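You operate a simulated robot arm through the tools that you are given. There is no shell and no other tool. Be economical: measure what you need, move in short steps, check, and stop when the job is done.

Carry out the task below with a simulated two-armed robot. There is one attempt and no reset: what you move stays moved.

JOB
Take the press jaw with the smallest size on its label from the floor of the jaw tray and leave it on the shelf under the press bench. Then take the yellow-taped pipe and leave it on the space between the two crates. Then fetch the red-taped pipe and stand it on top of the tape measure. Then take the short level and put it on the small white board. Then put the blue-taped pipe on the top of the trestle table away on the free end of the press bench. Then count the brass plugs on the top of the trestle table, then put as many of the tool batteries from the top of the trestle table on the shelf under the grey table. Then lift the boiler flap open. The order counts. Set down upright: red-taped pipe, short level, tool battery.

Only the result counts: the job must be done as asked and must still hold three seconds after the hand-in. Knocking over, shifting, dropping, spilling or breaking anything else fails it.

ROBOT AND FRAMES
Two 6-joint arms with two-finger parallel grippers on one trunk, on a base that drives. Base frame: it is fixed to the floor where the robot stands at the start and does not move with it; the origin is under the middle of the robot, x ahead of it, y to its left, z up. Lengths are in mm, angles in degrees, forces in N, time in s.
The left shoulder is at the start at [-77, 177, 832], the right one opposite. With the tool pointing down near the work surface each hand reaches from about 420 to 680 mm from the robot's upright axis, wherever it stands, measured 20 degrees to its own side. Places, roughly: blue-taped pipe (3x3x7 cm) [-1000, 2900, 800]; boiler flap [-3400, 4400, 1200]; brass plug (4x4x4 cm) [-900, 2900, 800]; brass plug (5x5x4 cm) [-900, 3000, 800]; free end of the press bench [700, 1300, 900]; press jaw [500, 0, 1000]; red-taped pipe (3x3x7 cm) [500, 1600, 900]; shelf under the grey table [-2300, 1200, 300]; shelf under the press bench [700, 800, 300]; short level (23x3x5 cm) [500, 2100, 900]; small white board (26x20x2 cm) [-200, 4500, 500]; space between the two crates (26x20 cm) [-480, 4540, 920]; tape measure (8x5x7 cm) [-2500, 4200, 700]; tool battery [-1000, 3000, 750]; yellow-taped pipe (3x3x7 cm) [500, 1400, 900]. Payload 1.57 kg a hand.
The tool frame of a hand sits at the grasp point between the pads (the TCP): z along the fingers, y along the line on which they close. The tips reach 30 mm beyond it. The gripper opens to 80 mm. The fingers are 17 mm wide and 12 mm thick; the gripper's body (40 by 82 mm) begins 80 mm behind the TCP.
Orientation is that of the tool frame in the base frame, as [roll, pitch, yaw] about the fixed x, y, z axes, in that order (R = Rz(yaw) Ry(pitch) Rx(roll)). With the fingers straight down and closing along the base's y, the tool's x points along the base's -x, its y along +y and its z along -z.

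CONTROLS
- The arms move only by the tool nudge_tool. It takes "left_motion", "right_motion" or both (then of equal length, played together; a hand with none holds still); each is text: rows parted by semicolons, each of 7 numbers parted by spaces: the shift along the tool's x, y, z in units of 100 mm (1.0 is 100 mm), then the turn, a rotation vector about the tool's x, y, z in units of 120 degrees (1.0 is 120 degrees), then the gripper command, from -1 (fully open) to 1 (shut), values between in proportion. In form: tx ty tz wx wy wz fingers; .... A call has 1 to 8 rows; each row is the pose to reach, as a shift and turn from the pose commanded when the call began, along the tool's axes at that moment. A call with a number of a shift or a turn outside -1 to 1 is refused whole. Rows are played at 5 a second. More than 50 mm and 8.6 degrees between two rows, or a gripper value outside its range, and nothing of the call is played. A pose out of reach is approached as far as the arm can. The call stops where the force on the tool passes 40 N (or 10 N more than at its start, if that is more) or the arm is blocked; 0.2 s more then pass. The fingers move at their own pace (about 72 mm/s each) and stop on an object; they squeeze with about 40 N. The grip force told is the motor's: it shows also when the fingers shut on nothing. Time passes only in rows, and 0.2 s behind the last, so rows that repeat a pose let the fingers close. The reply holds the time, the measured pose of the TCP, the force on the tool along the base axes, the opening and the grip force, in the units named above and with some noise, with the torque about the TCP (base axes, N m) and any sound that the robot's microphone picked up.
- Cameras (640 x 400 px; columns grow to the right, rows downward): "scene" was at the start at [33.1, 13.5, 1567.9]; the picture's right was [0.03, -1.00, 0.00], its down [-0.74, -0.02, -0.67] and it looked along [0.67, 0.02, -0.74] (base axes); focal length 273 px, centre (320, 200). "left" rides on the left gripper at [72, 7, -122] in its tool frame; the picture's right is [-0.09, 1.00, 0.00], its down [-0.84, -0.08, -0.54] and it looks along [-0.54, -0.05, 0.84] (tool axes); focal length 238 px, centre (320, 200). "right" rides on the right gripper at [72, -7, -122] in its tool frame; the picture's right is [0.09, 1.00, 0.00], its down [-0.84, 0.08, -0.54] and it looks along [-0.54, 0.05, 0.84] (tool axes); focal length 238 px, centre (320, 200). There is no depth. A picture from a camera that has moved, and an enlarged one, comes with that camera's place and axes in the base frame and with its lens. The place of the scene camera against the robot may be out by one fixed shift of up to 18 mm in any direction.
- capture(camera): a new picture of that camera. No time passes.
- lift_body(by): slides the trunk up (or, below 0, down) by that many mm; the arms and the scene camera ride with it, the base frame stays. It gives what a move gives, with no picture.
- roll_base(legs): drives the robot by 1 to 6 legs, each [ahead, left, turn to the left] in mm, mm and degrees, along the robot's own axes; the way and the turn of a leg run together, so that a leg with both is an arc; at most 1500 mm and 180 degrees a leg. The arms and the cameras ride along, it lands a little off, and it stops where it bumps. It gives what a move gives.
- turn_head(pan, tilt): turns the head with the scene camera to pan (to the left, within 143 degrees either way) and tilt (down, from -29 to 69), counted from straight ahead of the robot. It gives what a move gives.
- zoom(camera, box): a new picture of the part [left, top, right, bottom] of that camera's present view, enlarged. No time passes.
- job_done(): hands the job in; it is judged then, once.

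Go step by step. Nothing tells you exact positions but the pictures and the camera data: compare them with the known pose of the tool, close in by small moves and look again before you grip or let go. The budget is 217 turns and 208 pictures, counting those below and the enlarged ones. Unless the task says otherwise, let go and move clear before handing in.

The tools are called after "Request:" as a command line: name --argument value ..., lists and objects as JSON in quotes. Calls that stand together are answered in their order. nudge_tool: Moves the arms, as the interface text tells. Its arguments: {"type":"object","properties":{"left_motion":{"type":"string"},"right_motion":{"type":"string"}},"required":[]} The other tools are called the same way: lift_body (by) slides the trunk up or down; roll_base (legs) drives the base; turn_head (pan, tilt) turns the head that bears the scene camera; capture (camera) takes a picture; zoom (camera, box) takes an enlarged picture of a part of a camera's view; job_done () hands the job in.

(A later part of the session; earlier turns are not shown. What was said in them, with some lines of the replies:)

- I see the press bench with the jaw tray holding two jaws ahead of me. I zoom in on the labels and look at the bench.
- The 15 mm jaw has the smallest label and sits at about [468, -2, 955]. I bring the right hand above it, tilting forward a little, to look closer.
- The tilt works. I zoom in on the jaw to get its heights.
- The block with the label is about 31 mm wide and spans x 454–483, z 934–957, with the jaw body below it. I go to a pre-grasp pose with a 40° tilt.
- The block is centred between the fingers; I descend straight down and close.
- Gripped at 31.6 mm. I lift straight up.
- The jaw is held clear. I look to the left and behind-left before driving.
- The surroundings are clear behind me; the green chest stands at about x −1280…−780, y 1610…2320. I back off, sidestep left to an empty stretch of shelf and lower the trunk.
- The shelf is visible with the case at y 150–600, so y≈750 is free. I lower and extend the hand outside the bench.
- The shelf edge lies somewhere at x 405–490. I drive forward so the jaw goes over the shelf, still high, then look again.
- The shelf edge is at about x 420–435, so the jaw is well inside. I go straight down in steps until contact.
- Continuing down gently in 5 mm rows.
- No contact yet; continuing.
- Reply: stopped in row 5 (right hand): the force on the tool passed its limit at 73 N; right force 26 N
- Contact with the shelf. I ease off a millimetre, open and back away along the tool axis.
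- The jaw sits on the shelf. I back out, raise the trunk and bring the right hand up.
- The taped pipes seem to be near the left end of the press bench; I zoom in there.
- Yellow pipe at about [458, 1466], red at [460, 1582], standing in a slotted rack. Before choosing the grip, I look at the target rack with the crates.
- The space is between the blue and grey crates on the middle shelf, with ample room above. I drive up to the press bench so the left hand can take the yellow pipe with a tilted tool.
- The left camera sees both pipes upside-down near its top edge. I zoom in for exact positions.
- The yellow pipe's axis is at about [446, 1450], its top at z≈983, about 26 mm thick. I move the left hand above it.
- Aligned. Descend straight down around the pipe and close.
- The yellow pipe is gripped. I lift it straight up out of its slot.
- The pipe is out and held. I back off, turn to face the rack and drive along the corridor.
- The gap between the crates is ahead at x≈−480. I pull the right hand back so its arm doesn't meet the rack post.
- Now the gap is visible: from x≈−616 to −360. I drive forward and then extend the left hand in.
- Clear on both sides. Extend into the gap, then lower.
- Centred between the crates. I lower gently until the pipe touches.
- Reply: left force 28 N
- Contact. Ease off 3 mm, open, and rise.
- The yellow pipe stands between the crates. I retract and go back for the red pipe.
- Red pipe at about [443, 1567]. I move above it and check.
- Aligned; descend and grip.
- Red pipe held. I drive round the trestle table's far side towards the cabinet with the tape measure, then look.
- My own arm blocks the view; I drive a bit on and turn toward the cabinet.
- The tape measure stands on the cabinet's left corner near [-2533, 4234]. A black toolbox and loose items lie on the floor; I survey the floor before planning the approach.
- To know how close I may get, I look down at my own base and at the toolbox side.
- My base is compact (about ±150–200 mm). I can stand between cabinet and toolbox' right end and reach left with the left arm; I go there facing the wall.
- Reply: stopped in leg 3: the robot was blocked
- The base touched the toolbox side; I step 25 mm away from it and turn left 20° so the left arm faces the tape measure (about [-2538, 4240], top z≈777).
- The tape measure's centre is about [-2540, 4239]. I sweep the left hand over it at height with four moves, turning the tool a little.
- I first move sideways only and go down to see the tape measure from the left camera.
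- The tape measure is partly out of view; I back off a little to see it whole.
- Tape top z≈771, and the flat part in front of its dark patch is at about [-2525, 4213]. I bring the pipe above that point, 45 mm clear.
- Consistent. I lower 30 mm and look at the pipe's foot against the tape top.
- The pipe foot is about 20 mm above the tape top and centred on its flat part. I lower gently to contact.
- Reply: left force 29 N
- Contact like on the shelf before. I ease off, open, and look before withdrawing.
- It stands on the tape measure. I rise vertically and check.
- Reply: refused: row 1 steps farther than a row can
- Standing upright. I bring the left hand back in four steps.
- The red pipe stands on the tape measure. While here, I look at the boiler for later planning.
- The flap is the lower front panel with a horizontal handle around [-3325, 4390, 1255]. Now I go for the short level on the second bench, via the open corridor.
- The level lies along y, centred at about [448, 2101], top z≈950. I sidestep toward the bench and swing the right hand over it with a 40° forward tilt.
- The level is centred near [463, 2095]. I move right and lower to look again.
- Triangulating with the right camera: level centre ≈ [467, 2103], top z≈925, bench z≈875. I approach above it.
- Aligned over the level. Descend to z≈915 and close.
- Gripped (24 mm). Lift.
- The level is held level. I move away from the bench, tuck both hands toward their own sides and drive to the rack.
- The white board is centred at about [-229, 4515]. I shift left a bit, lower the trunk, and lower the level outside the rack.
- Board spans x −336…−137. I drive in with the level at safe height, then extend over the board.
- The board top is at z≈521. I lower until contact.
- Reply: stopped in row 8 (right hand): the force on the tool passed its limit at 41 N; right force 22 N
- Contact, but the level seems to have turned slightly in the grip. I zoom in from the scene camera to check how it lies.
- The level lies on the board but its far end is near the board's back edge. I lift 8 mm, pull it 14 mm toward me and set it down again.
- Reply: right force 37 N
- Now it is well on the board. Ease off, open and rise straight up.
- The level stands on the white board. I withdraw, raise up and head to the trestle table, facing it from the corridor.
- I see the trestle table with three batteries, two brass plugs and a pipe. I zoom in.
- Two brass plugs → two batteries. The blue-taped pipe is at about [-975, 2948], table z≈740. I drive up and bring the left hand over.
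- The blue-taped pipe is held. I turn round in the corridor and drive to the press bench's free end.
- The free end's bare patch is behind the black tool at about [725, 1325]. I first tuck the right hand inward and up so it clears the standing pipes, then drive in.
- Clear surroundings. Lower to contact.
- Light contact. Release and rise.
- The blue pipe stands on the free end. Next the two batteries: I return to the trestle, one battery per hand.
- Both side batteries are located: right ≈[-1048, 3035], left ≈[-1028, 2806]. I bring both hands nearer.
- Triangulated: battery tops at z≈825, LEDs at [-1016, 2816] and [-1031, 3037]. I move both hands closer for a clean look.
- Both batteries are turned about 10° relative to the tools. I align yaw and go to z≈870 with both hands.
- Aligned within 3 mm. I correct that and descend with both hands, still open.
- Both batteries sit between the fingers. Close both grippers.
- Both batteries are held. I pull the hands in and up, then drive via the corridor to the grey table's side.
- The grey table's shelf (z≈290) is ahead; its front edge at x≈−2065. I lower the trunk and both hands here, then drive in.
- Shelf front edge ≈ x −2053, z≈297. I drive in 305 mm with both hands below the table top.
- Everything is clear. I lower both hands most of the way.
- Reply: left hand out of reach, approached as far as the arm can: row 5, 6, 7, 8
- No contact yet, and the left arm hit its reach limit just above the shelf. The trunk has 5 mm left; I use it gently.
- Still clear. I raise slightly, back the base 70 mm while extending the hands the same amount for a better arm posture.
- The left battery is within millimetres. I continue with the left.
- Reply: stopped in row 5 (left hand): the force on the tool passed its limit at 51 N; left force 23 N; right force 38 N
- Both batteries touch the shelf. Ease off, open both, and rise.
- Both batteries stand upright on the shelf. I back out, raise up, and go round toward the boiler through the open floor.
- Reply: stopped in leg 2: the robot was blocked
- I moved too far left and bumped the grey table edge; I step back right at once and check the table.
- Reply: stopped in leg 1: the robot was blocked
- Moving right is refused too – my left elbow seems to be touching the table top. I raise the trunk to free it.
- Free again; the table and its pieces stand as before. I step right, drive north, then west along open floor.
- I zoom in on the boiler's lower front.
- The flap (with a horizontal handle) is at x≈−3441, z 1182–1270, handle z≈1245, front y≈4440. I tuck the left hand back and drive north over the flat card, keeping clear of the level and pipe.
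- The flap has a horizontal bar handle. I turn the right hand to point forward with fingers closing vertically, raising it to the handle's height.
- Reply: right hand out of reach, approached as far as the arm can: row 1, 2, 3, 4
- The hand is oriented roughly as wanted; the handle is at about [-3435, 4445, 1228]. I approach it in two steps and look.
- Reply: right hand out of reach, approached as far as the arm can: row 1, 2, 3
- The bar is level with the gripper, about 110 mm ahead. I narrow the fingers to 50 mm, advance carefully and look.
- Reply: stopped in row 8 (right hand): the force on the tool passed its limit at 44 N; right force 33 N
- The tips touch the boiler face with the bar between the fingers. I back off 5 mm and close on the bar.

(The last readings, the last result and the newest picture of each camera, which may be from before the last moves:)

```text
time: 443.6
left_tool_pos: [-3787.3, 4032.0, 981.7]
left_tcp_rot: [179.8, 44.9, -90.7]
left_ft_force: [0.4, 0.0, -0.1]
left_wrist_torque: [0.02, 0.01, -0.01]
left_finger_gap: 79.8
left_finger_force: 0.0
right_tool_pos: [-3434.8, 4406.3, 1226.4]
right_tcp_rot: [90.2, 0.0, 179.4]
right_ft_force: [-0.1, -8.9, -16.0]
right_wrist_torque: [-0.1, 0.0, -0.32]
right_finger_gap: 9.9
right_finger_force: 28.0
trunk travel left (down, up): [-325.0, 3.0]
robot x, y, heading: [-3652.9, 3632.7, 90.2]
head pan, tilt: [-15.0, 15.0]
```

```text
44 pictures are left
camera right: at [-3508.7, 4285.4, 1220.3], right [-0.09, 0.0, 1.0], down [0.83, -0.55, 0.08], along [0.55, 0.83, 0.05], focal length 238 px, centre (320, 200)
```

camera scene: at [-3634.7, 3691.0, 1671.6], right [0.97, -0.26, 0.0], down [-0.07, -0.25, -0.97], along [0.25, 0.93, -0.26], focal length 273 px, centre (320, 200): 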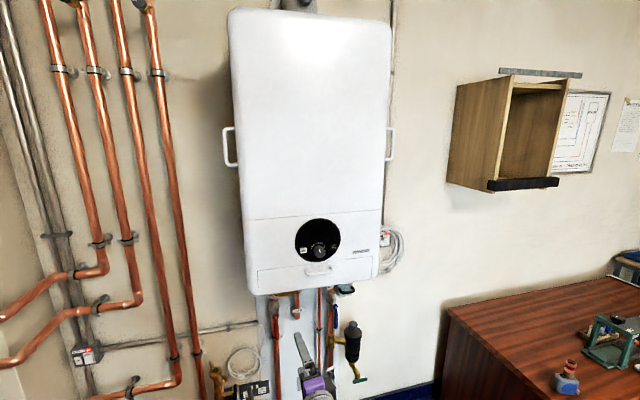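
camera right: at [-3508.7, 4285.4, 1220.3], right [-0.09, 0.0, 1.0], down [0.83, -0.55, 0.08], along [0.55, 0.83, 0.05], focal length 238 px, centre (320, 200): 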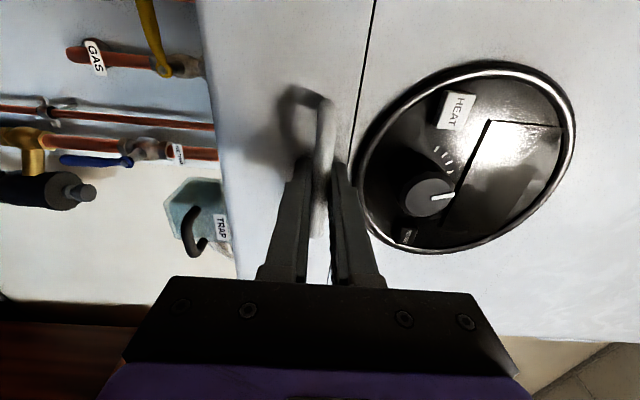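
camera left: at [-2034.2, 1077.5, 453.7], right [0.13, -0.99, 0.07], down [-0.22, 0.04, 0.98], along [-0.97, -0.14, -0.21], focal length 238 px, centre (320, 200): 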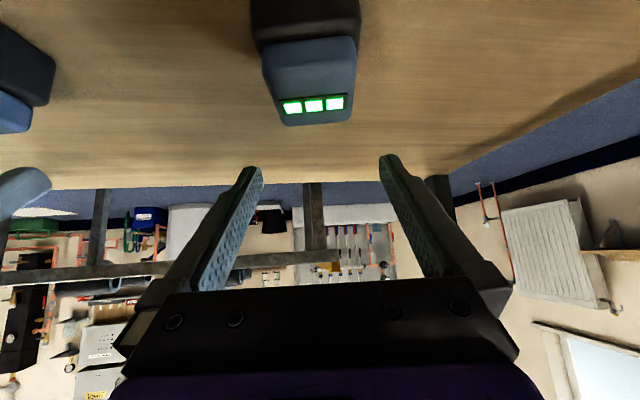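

Gripped. I pull outward gently by 12 mm to see how the flap moves.

Request:
nudge_tool --right_motion "0 0 -0.07 0 0 0 1; 0 0 -0.09 0 0 0 1; 0 0 -0.11 0 0 0 1; 0 0 -0.13 0 0 0 1; 0 0 -0.15 0 0 0 1; 0 0 -0.17 0 0 0 1"

Request:
capture --camera "right"

Request:
zoom --camera "scene" --box '[240, 220, 400, 320]'

```text
time: 445.2
left_tool_pos: [-3788.7, 4036.9, 979.9]
left_tcp_rot: [179.8, 44.8, -90.7]
left_ft_force: [-0.6, -0.4, 0.3]
left_wrist_torque: [0.0, 0.01, 0.01]
left_finger_gap: 80.1
left_finger_force: 0.1
right_tool_pos: [-3436.1, 4395.6, 1221.1]
right_tcp_rot: [90.7, 0.0, 179.3]
right_ft_force: [-1.0, 17.2, -26.2]
right_wrist_torque: [-0.07, 0.07, -0.58]
right_finger_gap: 10.0
right_finger_force: 28.6
trunk travel left (down, up): [-325.0, 3.0]
robot x, y, heading: [-3655.7, 3633.5, 90.1]
head pan, tilt: [-15.0, 15.0]
stopped in row 6 (right hand): the force on the tool passed its limit at 40 N (the readings are from after the stop); the commanded pose is now the measured one
```

```text
43 pictures are left
camera right: at [-3509.0, 4274.8, 1216.4], right [-0.09, 0.01, 1.0], down [0.83, -0.55, 0.08], along [0.55, 0.83, 0.04], focal length 238 px, centre (320, 200)
```

right: 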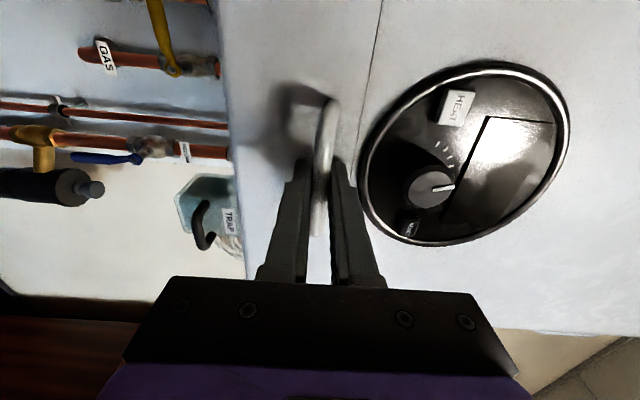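

```text
4.00 times, centred on (320, 270) of scene
camera zoom: at [-3634.0, 3697.8, 1671.4], right [0.97, -0.26, 0.0], down [-0.07, -0.25, -0.96], along [0.25, 0.93, -0.26], focal length 1094 px, centre (320, -80)
```

zoom: 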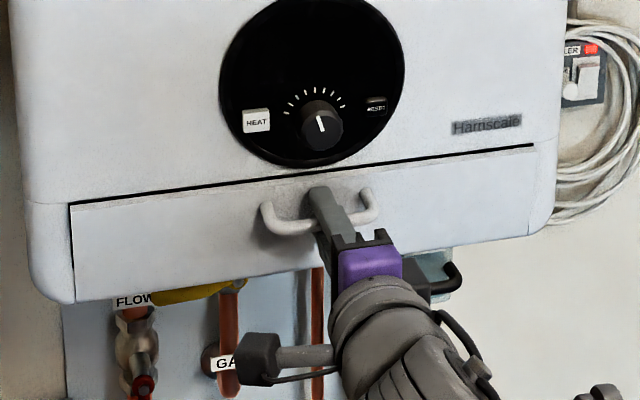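

The gap opens at the top: the flap is hinged at its bottom edge and swings out and down. I follow its arc (hinge ≈ y 4446, z 1153), tilting the hand with it.

Request:
nudge_tool --right_motion "0 -0.02 -0.037 0.029 0 0 1; 0 -0.041 -0.074 0.058 0 0 1; 0 -0.067 -0.11 0.088 0 0 1; 0 -0.093 -0.145 0.117 0 0 1; 0 -0.122 -0.175 0.146 0 0 1; 0 -0.152 -0.205 0.175 0 0 1"

Request:
zoom --camera "scene" --box '[240, 220, 400, 320]'

```text
time: 446.6
left_tool_pos: [-3784.4, 4036.2, 980.7]
left_tcp_rot: [179.5, 44.9, -90.9]
left_ft_force: [0.0, -0.7, -0.5]
left_wrist_torque: [0.02, 0.01, 0.0]
left_finger_gap: 80.3
left_finger_force: 0.1
right_tool_pos: [-3438.1, 4384.8, 1218.2]
right_tcp_rot: [94.0, 0.2, 178.8]
right_ft_force: [22.1, 14.2, -18.6]
right_wrist_torque: [-0.15, 0.04, -0.19]
right_finger_gap: 10.1
right_finger_force: 27.4
right hand out of reach, approached as far as the arm can: row 1, 2, 3, 4, 5, 6
trunk travel left (down, up): [-325.0, 3.0]
robot x, y, heading: [-3654.1, 3632.0, 90.0]
head pan, tilt: [-15.0, 15.0]
```

```text
4.00 times, centred on (320, 270) of scene
camera zoom: at [-3629.3, 3696.0, 1671.4], right [0.97, -0.26, 0.0], down [-0.07, -0.25, -0.96], along [0.25, 0.93, -0.26], focal length 1094 px, centre (320, -80)
```

zoom: 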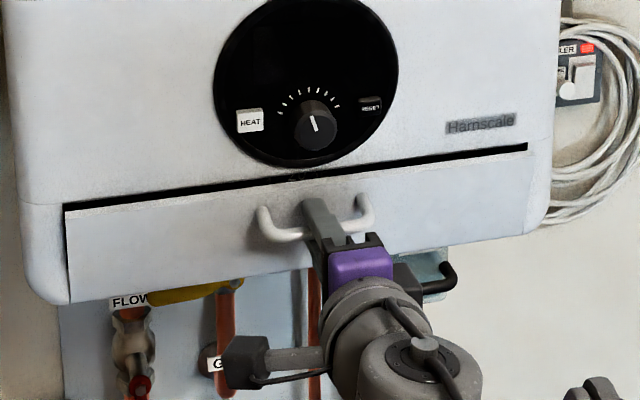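

The wrist can't tilt that way, but a level hand still fits the arc. I return to level and follow the arc down with pure translation.

Request:
nudge_tool --right_motion "0 0.122 0.068 -0.07 0 0 1; 0 0.122 0.068 -0.14 0 0 1; 0 0.061 0.036 -0.155 0 0 1; 0 0.015 0.02 -0.155 0 0 1; 0 -0.03 0.003 -0.155 0 0 1; 0 -0.075 -0.008 -0.155 0 0 1; 0 -0.123 -0.02 -0.155 0 0 1"

Request:
zoom --camera "scene" --box '[240, 220, 400, 320]'

```text
time: 448.2
left_tool_pos: [-3790.4, 4031.7, 982.7]
left_tcp_rot: [179.9, 45.2, -90.6]
left_ft_force: [-0.2, 0.4, 0.3]
left_wrist_torque: [0.03, -0.03, 0.01]
left_finger_gap: 80.1
left_finger_force: 0.1
right_tool_pos: [-3448.6, 4377.0, 1212.2]
right_tcp_rot: [75.0, 0.3, 179.0]
right_ft_force: [-19.9, -4.8, 6.4]
right_wrist_torque: [0.26, 0.02, 0.64]
right_finger_gap: 10.2
right_finger_force: 28.5
right hand out of reach, approached as far as the arm can: row 1
trunk travel left (down, up): [-325.0, 3.0]
robot x, y, heading: [-3654.4, 3629.2, 90.2]
head pan, tilt: [-15.0, 15.0]
```

```text
4.00 times, centred on (320, 270) of scene
camera zoom: at [-3639.2, 3688.1, 1671.9], right [0.97, -0.26, 0.0], down [-0.06, -0.25, -0.97], along [0.25, 0.93, -0.26], focal length 1094 px, centre (320, -80)
```

zoom: 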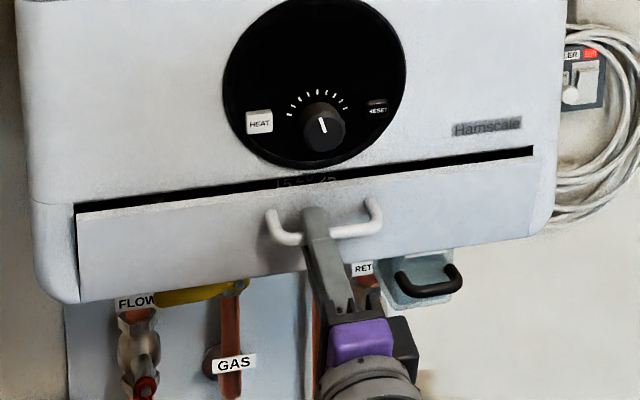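

The flap opens further (gap growing). I continue along the arc, levelling the hand gradually.

Request:
nudge_tool --right_motion "-0.03 -0.042 -0.025 0.015 0 0 1; -0.05 -0.084 -0.049 0.03 0 0 1; -0.08 -0.115 -0.086 0.045 0 0 1; -0.08 -0.145 -0.124 0.06 0 0 1; -0.08 -0.18 -0.157 0.075 0 0 1; -0.08 -0.216 -0.19 0.09 0 0 1; -0.08 -0.255 -0.22 0.1 0 0 1; -0.08 -0.294 -0.247 0.11 0 0 1"

Request:
zoom --camera "scene" --box '[240, 220, 400, 320]'

```text
time: 450.0
left_tool_pos: [-3788.9, 4030.2, 982.6]
left_tcp_rot: [180.0, 45.2, -90.7]
left_ft_force: [-0.1, 0.0, 0.1]
left_wrist_torque: [-0.01, -0.02, 0.02]
left_finger_gap: 79.8
left_finger_force: 0.1
right_tool_pos: [-3438.0, 4359.4, 1176.4]
right_tcp_rot: [88.4, 0.3, 178.9]
right_ft_force: [-12.7, -13.2, 3.1]
right_wrist_torque: [0.08, 0.42, 0.19]
right_finger_gap: 10.0
right_finger_force: 28.0
trunk travel left (down, up): [-325.0, 3.0]
robot x, y, heading: [-3655.3, 3632.1, 90.2]
head pan, tilt: [-15.0, 15.0]
```

```text
4.00 times, centred on (320, 270) of scene
camera zoom: at [-3637.5, 3687.2, 1671.7], right [0.97, -0.26, 0.0], down [-0.06, -0.25, -0.97], along [0.25, 0.93, -0.26], focal length 1094 px, centre (320, -80)
```

zoom: 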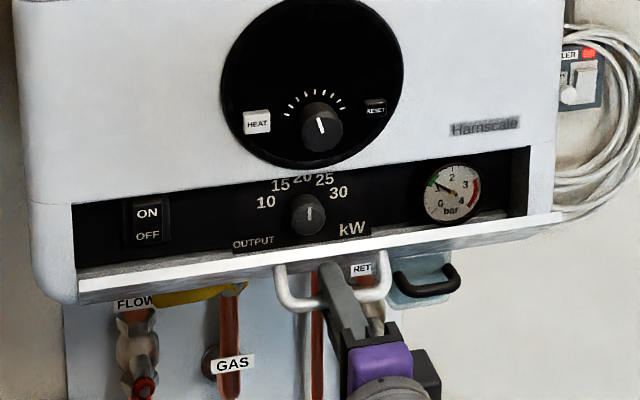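

The flap is past half open. I continue down the arc to nearly horizontal.

Request:
nudge_tool --right_motion "0 -0.045 -0.01 0 0 0 1; 0 -0.09 -0.02 0 0 0 1; 0 -0.135 -0.03 0 0 0 1; 0 -0.18 -0.038 0 0 0 1; 0 -0.23 -0.04 0 0 0 1; 0 -0.28 -0.038 0 0 0 1; 0 -0.33 -0.033 0 0 0 1; 0 -0.376 -0.028 0 0 0 1"

Request:
zoom --camera "scene" --box '[240, 220, 400, 320]'

```text
time: 451.8
left_tool_pos: [-3788.4, 4033.8, 982.3]
left_tcp_rot: [179.9, 45.1, -90.6]
left_ft_force: [-0.6, 0.3, -0.6]
left_wrist_torque: [-0.01, 0.02, 0.04]
left_finger_gap: 80.0
left_finger_force: 0.0
right_tool_pos: [-3436.6, 4360.7, 1137.2]
right_tcp_rot: [88.6, 0.2, 178.9]
right_ft_force: [-7.3, 5.1, 1.5]
right_wrist_torque: [0.14, 0.42, 0.39]
right_finger_gap: 10.3
right_finger_force: 28.2
trunk travel left (down, up): [-325.0, 3.0]
robot x, y, heading: [-3655.0, 3634.8, 90.3]
head pan, tilt: [-15.0, 15.0]
```

```text
4.00 times, centred on (320, 270) of scene
camera zoom: at [-3636.5, 3691.0, 1671.7], right [0.97, -0.26, 0.0], down [-0.07, -0.25, -0.97], along [0.25, 0.93, -0.26], focal length 1094 px, centre (320, -80)
```

zoom: 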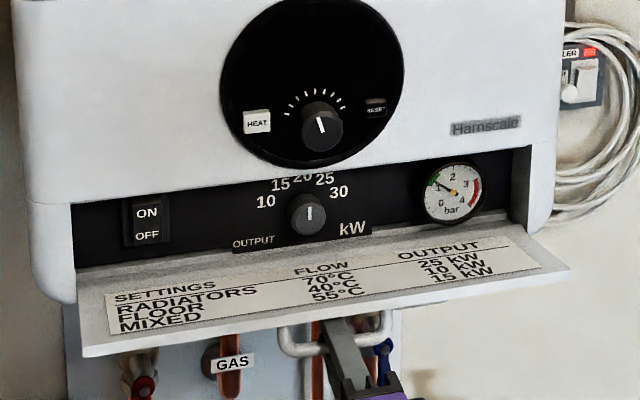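

Nearly horizontal. I go a little further until it stops, then let go.

Request:
nudge_tool --right_motion "0 -0.03 -0.005 0 0 0 1; 0 -0.06 0 0 0 0 1; 0 -0.09 0.005 0 0 0 1; 0 -0.12 0.015 0 0 0 1; 0 -0.15 0.025 0 0 0 1; 0 -0.17 0.035 0 0 0 1"

Request:
zoom --camera "scene" --box '[240, 220, 400, 320]'

Request:
capture --camera "right"

```text
time: 453.2
left_tool_pos: [-3789.2, 4035.6, 981.3]
left_tcp_rot: [179.9, 45.0, -90.6]
left_ft_force: [0.2, -0.5, -0.1]
left_wrist_torque: [0.0, 0.05, 0.01]
left_finger_gap: 80.0
left_finger_force: 0.1
right_tool_pos: [-3437.0, 4367.2, 1119.8]
right_tcp_rot: [88.6, 0.1, 178.9]
right_ft_force: [-4.4, 26.7, 14.0]
right_wrist_torque: [0.05, 0.46, 0.12]
right_finger_gap: 10.0
right_finger_force: 27.8
trunk travel left (down, up): [-325.0, 3.0]
robot x, y, heading: [-3654.9, 3634.2, 90.0]
head pan, tilt: [-15.0, 15.0]
```

```text
4.00 times, centred on (320, 270) of scene
camera zoom: at [-3636.1, 3693.7, 1671.7], right [0.97, -0.26, 0.0], down [-0.07, -0.25, -0.97], along [0.25, 0.93, -0.26], focal length 1094 px, centre (320, -80)
```

zoom: 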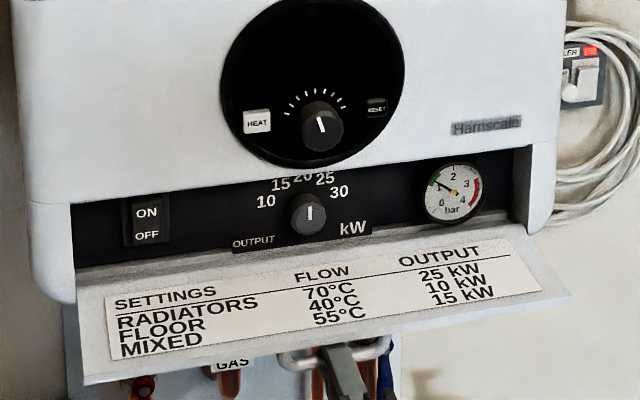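

```text
36 pictures are left
camera right: at [-3511.6, 4247.6, 1110.0], right [-0.1, -0.02, 0.99], down [0.83, -0.56, 0.07], along [0.56, 0.83, 0.07], focal length 238 px, centre (320, 200)
```

right: 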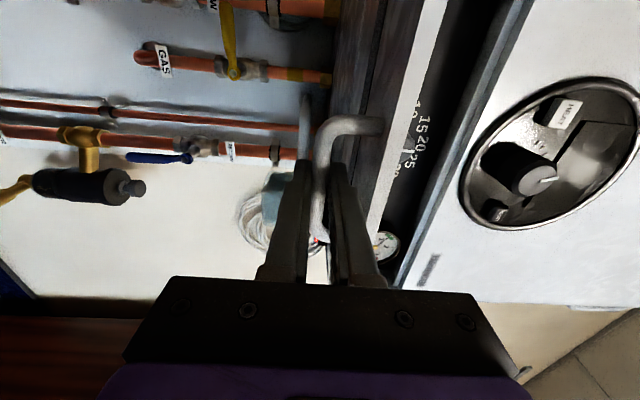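

Fully open. I release with a small opening and withdraw straight back.

Request:
nudge_tool --right_motion "0 0.01 -0.02 0 0 0 0.4; 0 0.01 -0.02 0 0 0 0.4; 0 0 -0.15 0 0 0 0.4; 0 0 -0.3 0 0 0 0.4; 0 0 -0.5 0 0 0 0.4; 0 0 -0.7 0 0 0 0.4; 0 0 -0.85 0 0 0 0.4"

Request:
zoom --camera "scene" --box '[240, 220, 400, 320]'

```text
time: 454.8
left_tool_pos: [-3788.6, 4031.1, 981.3]
left_tcp_rot: [179.8, 45.2, -90.7]
left_ft_force: [0.3, 0.0, 0.6]
left_wrist_torque: [0.0, 0.02, 0.0]
left_finger_gap: 79.9
left_finger_force: 0.1
right_tool_pos: [-3435.9, 4278.1, 1118.4]
right_tcp_rot: [88.6, 0.2, 178.9]
right_ft_force: [-0.3, -0.2, -0.7]
right_wrist_torque: [0.0, -0.01, -0.02]
right_finger_gap: 23.9
right_finger_force: 0.0
trunk travel left (down, up): [-325.0, 3.0]
robot x, y, heading: [-3654.5, 3631.3, 90.3]
head pan, tilt: [-15.0, 15.0]
```

```text
4.00 times, centred on (320, 270) of scene
camera zoom: at [-3634.8, 3689.9, 1671.6], right [0.97, -0.26, 0.0], down [-0.07, -0.25, -0.97], along [0.25, 0.93, -0.26], focal length 1094 px, centre (320, -80)
```

zoom: 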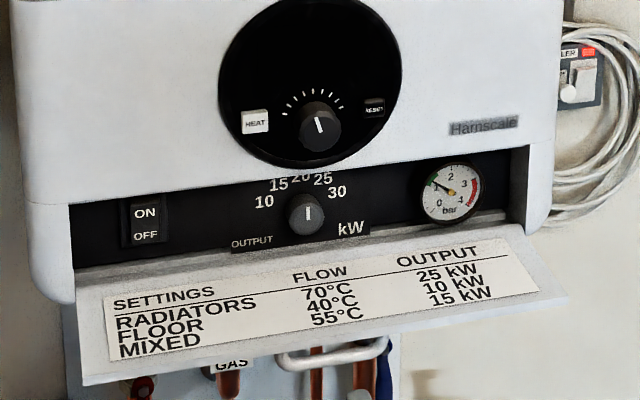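

The flap stays open. A final check of the red pipe on the tape measure and the grey table.

Request:
zoom --camera "scene" --box '[520, 320, 640, 400]'

Request:
turn_head --pan -140 --tilt 25

Request:
capture --camera "scene"

```text
5.00 times, centred on (580, 360) of scene
camera zoom: at [-3634.8, 3689.9, 1671.6], right [0.97, -0.26, 0.0], down [-0.07, -0.25, -0.97], along [0.25, 0.93, -0.26], focal length 1367 px, centre (-980, -600)
```

zoom: 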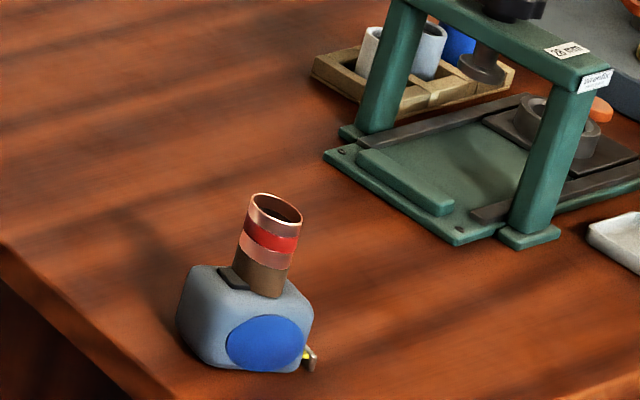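

```text
time: 456.8
left_tool_pos: [-3788.1, 4033.2, 982.2]
left_tcp_rot: [179.8, 45.1, -90.7]
left_ft_force: [0.3, 0.1, -0.4]
left_wrist_torque: [-0.01, -0.02, -0.03]
left_finger_gap: 80.0
left_finger_force: 0.1
right_tool_pos: [-3437.3, 4277.8, 1118.7]
right_tcp_rot: [88.6, 0.1, 178.8]
right_ft_force: [0.6, 0.0, -0.3]
right_wrist_torque: [0.0, 0.0, 0.01]
right_finger_gap: 24.0
right_finger_force: 0.1
trunk travel left (down, up): [-325.0, 3.0]
robot x, y, heading: [-3651.0, 3630.1, 90.3]
head pan, tilt: [-140.0, 25.0]
```

```text
33 pictures are left
camera scene: at [-3599.4, 3529.6, 1655.4], right [-0.76, -0.64, 0.0], down [-0.27, 0.32, -0.91], along [0.58, -0.69, -0.42], focal length 273 px, centre (320, 200)
```

scene: 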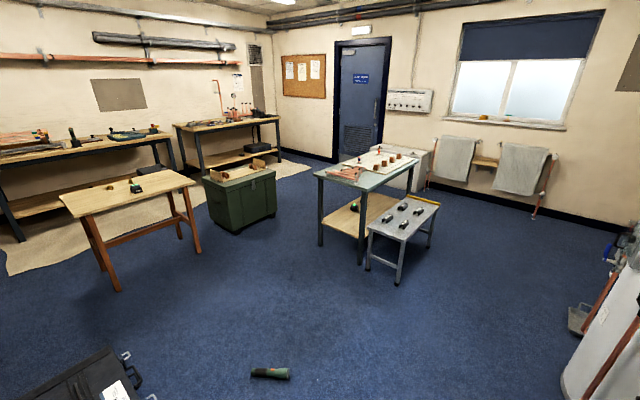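

The red pipe still stands on the tape measure, the grey table looks undisturbed and the flap is open, so I hand the job in.

Request:
job_done

```text
The job is handed in.
```

I did all seven steps in the order given and handed the job in; no verdict has come back.

- **Press jaw:** the 15 mm jaw is on the shelf under the press bench.
- **Yellow-taped pipe:** it stands in the space between the two crates.
- **Red-taped pipe:** it stands upright on top of the tape measure; I checked it again just before hand-in.
- **Short level:** it stands upright on the small white board.
- **Blue-taped pipe:** it stands on the free end of the press bench.
- **Tool batteries:** I counted two brass plugs, so two batteries stand upright on the shelf under the grey table.
- **Boiler flap:** it is hinged at its bottom edge, so I swung it out and down. It stays open on its own.

**Bumps:** the base bumped the black toolbox once. On the grey table my left elbow appeared to touch the top, and the robot was stuck there for a moment. I saw nothing knocked over either time. The grey table looked unmoved from the pictures; I didn't check the toolbox for a small shift.
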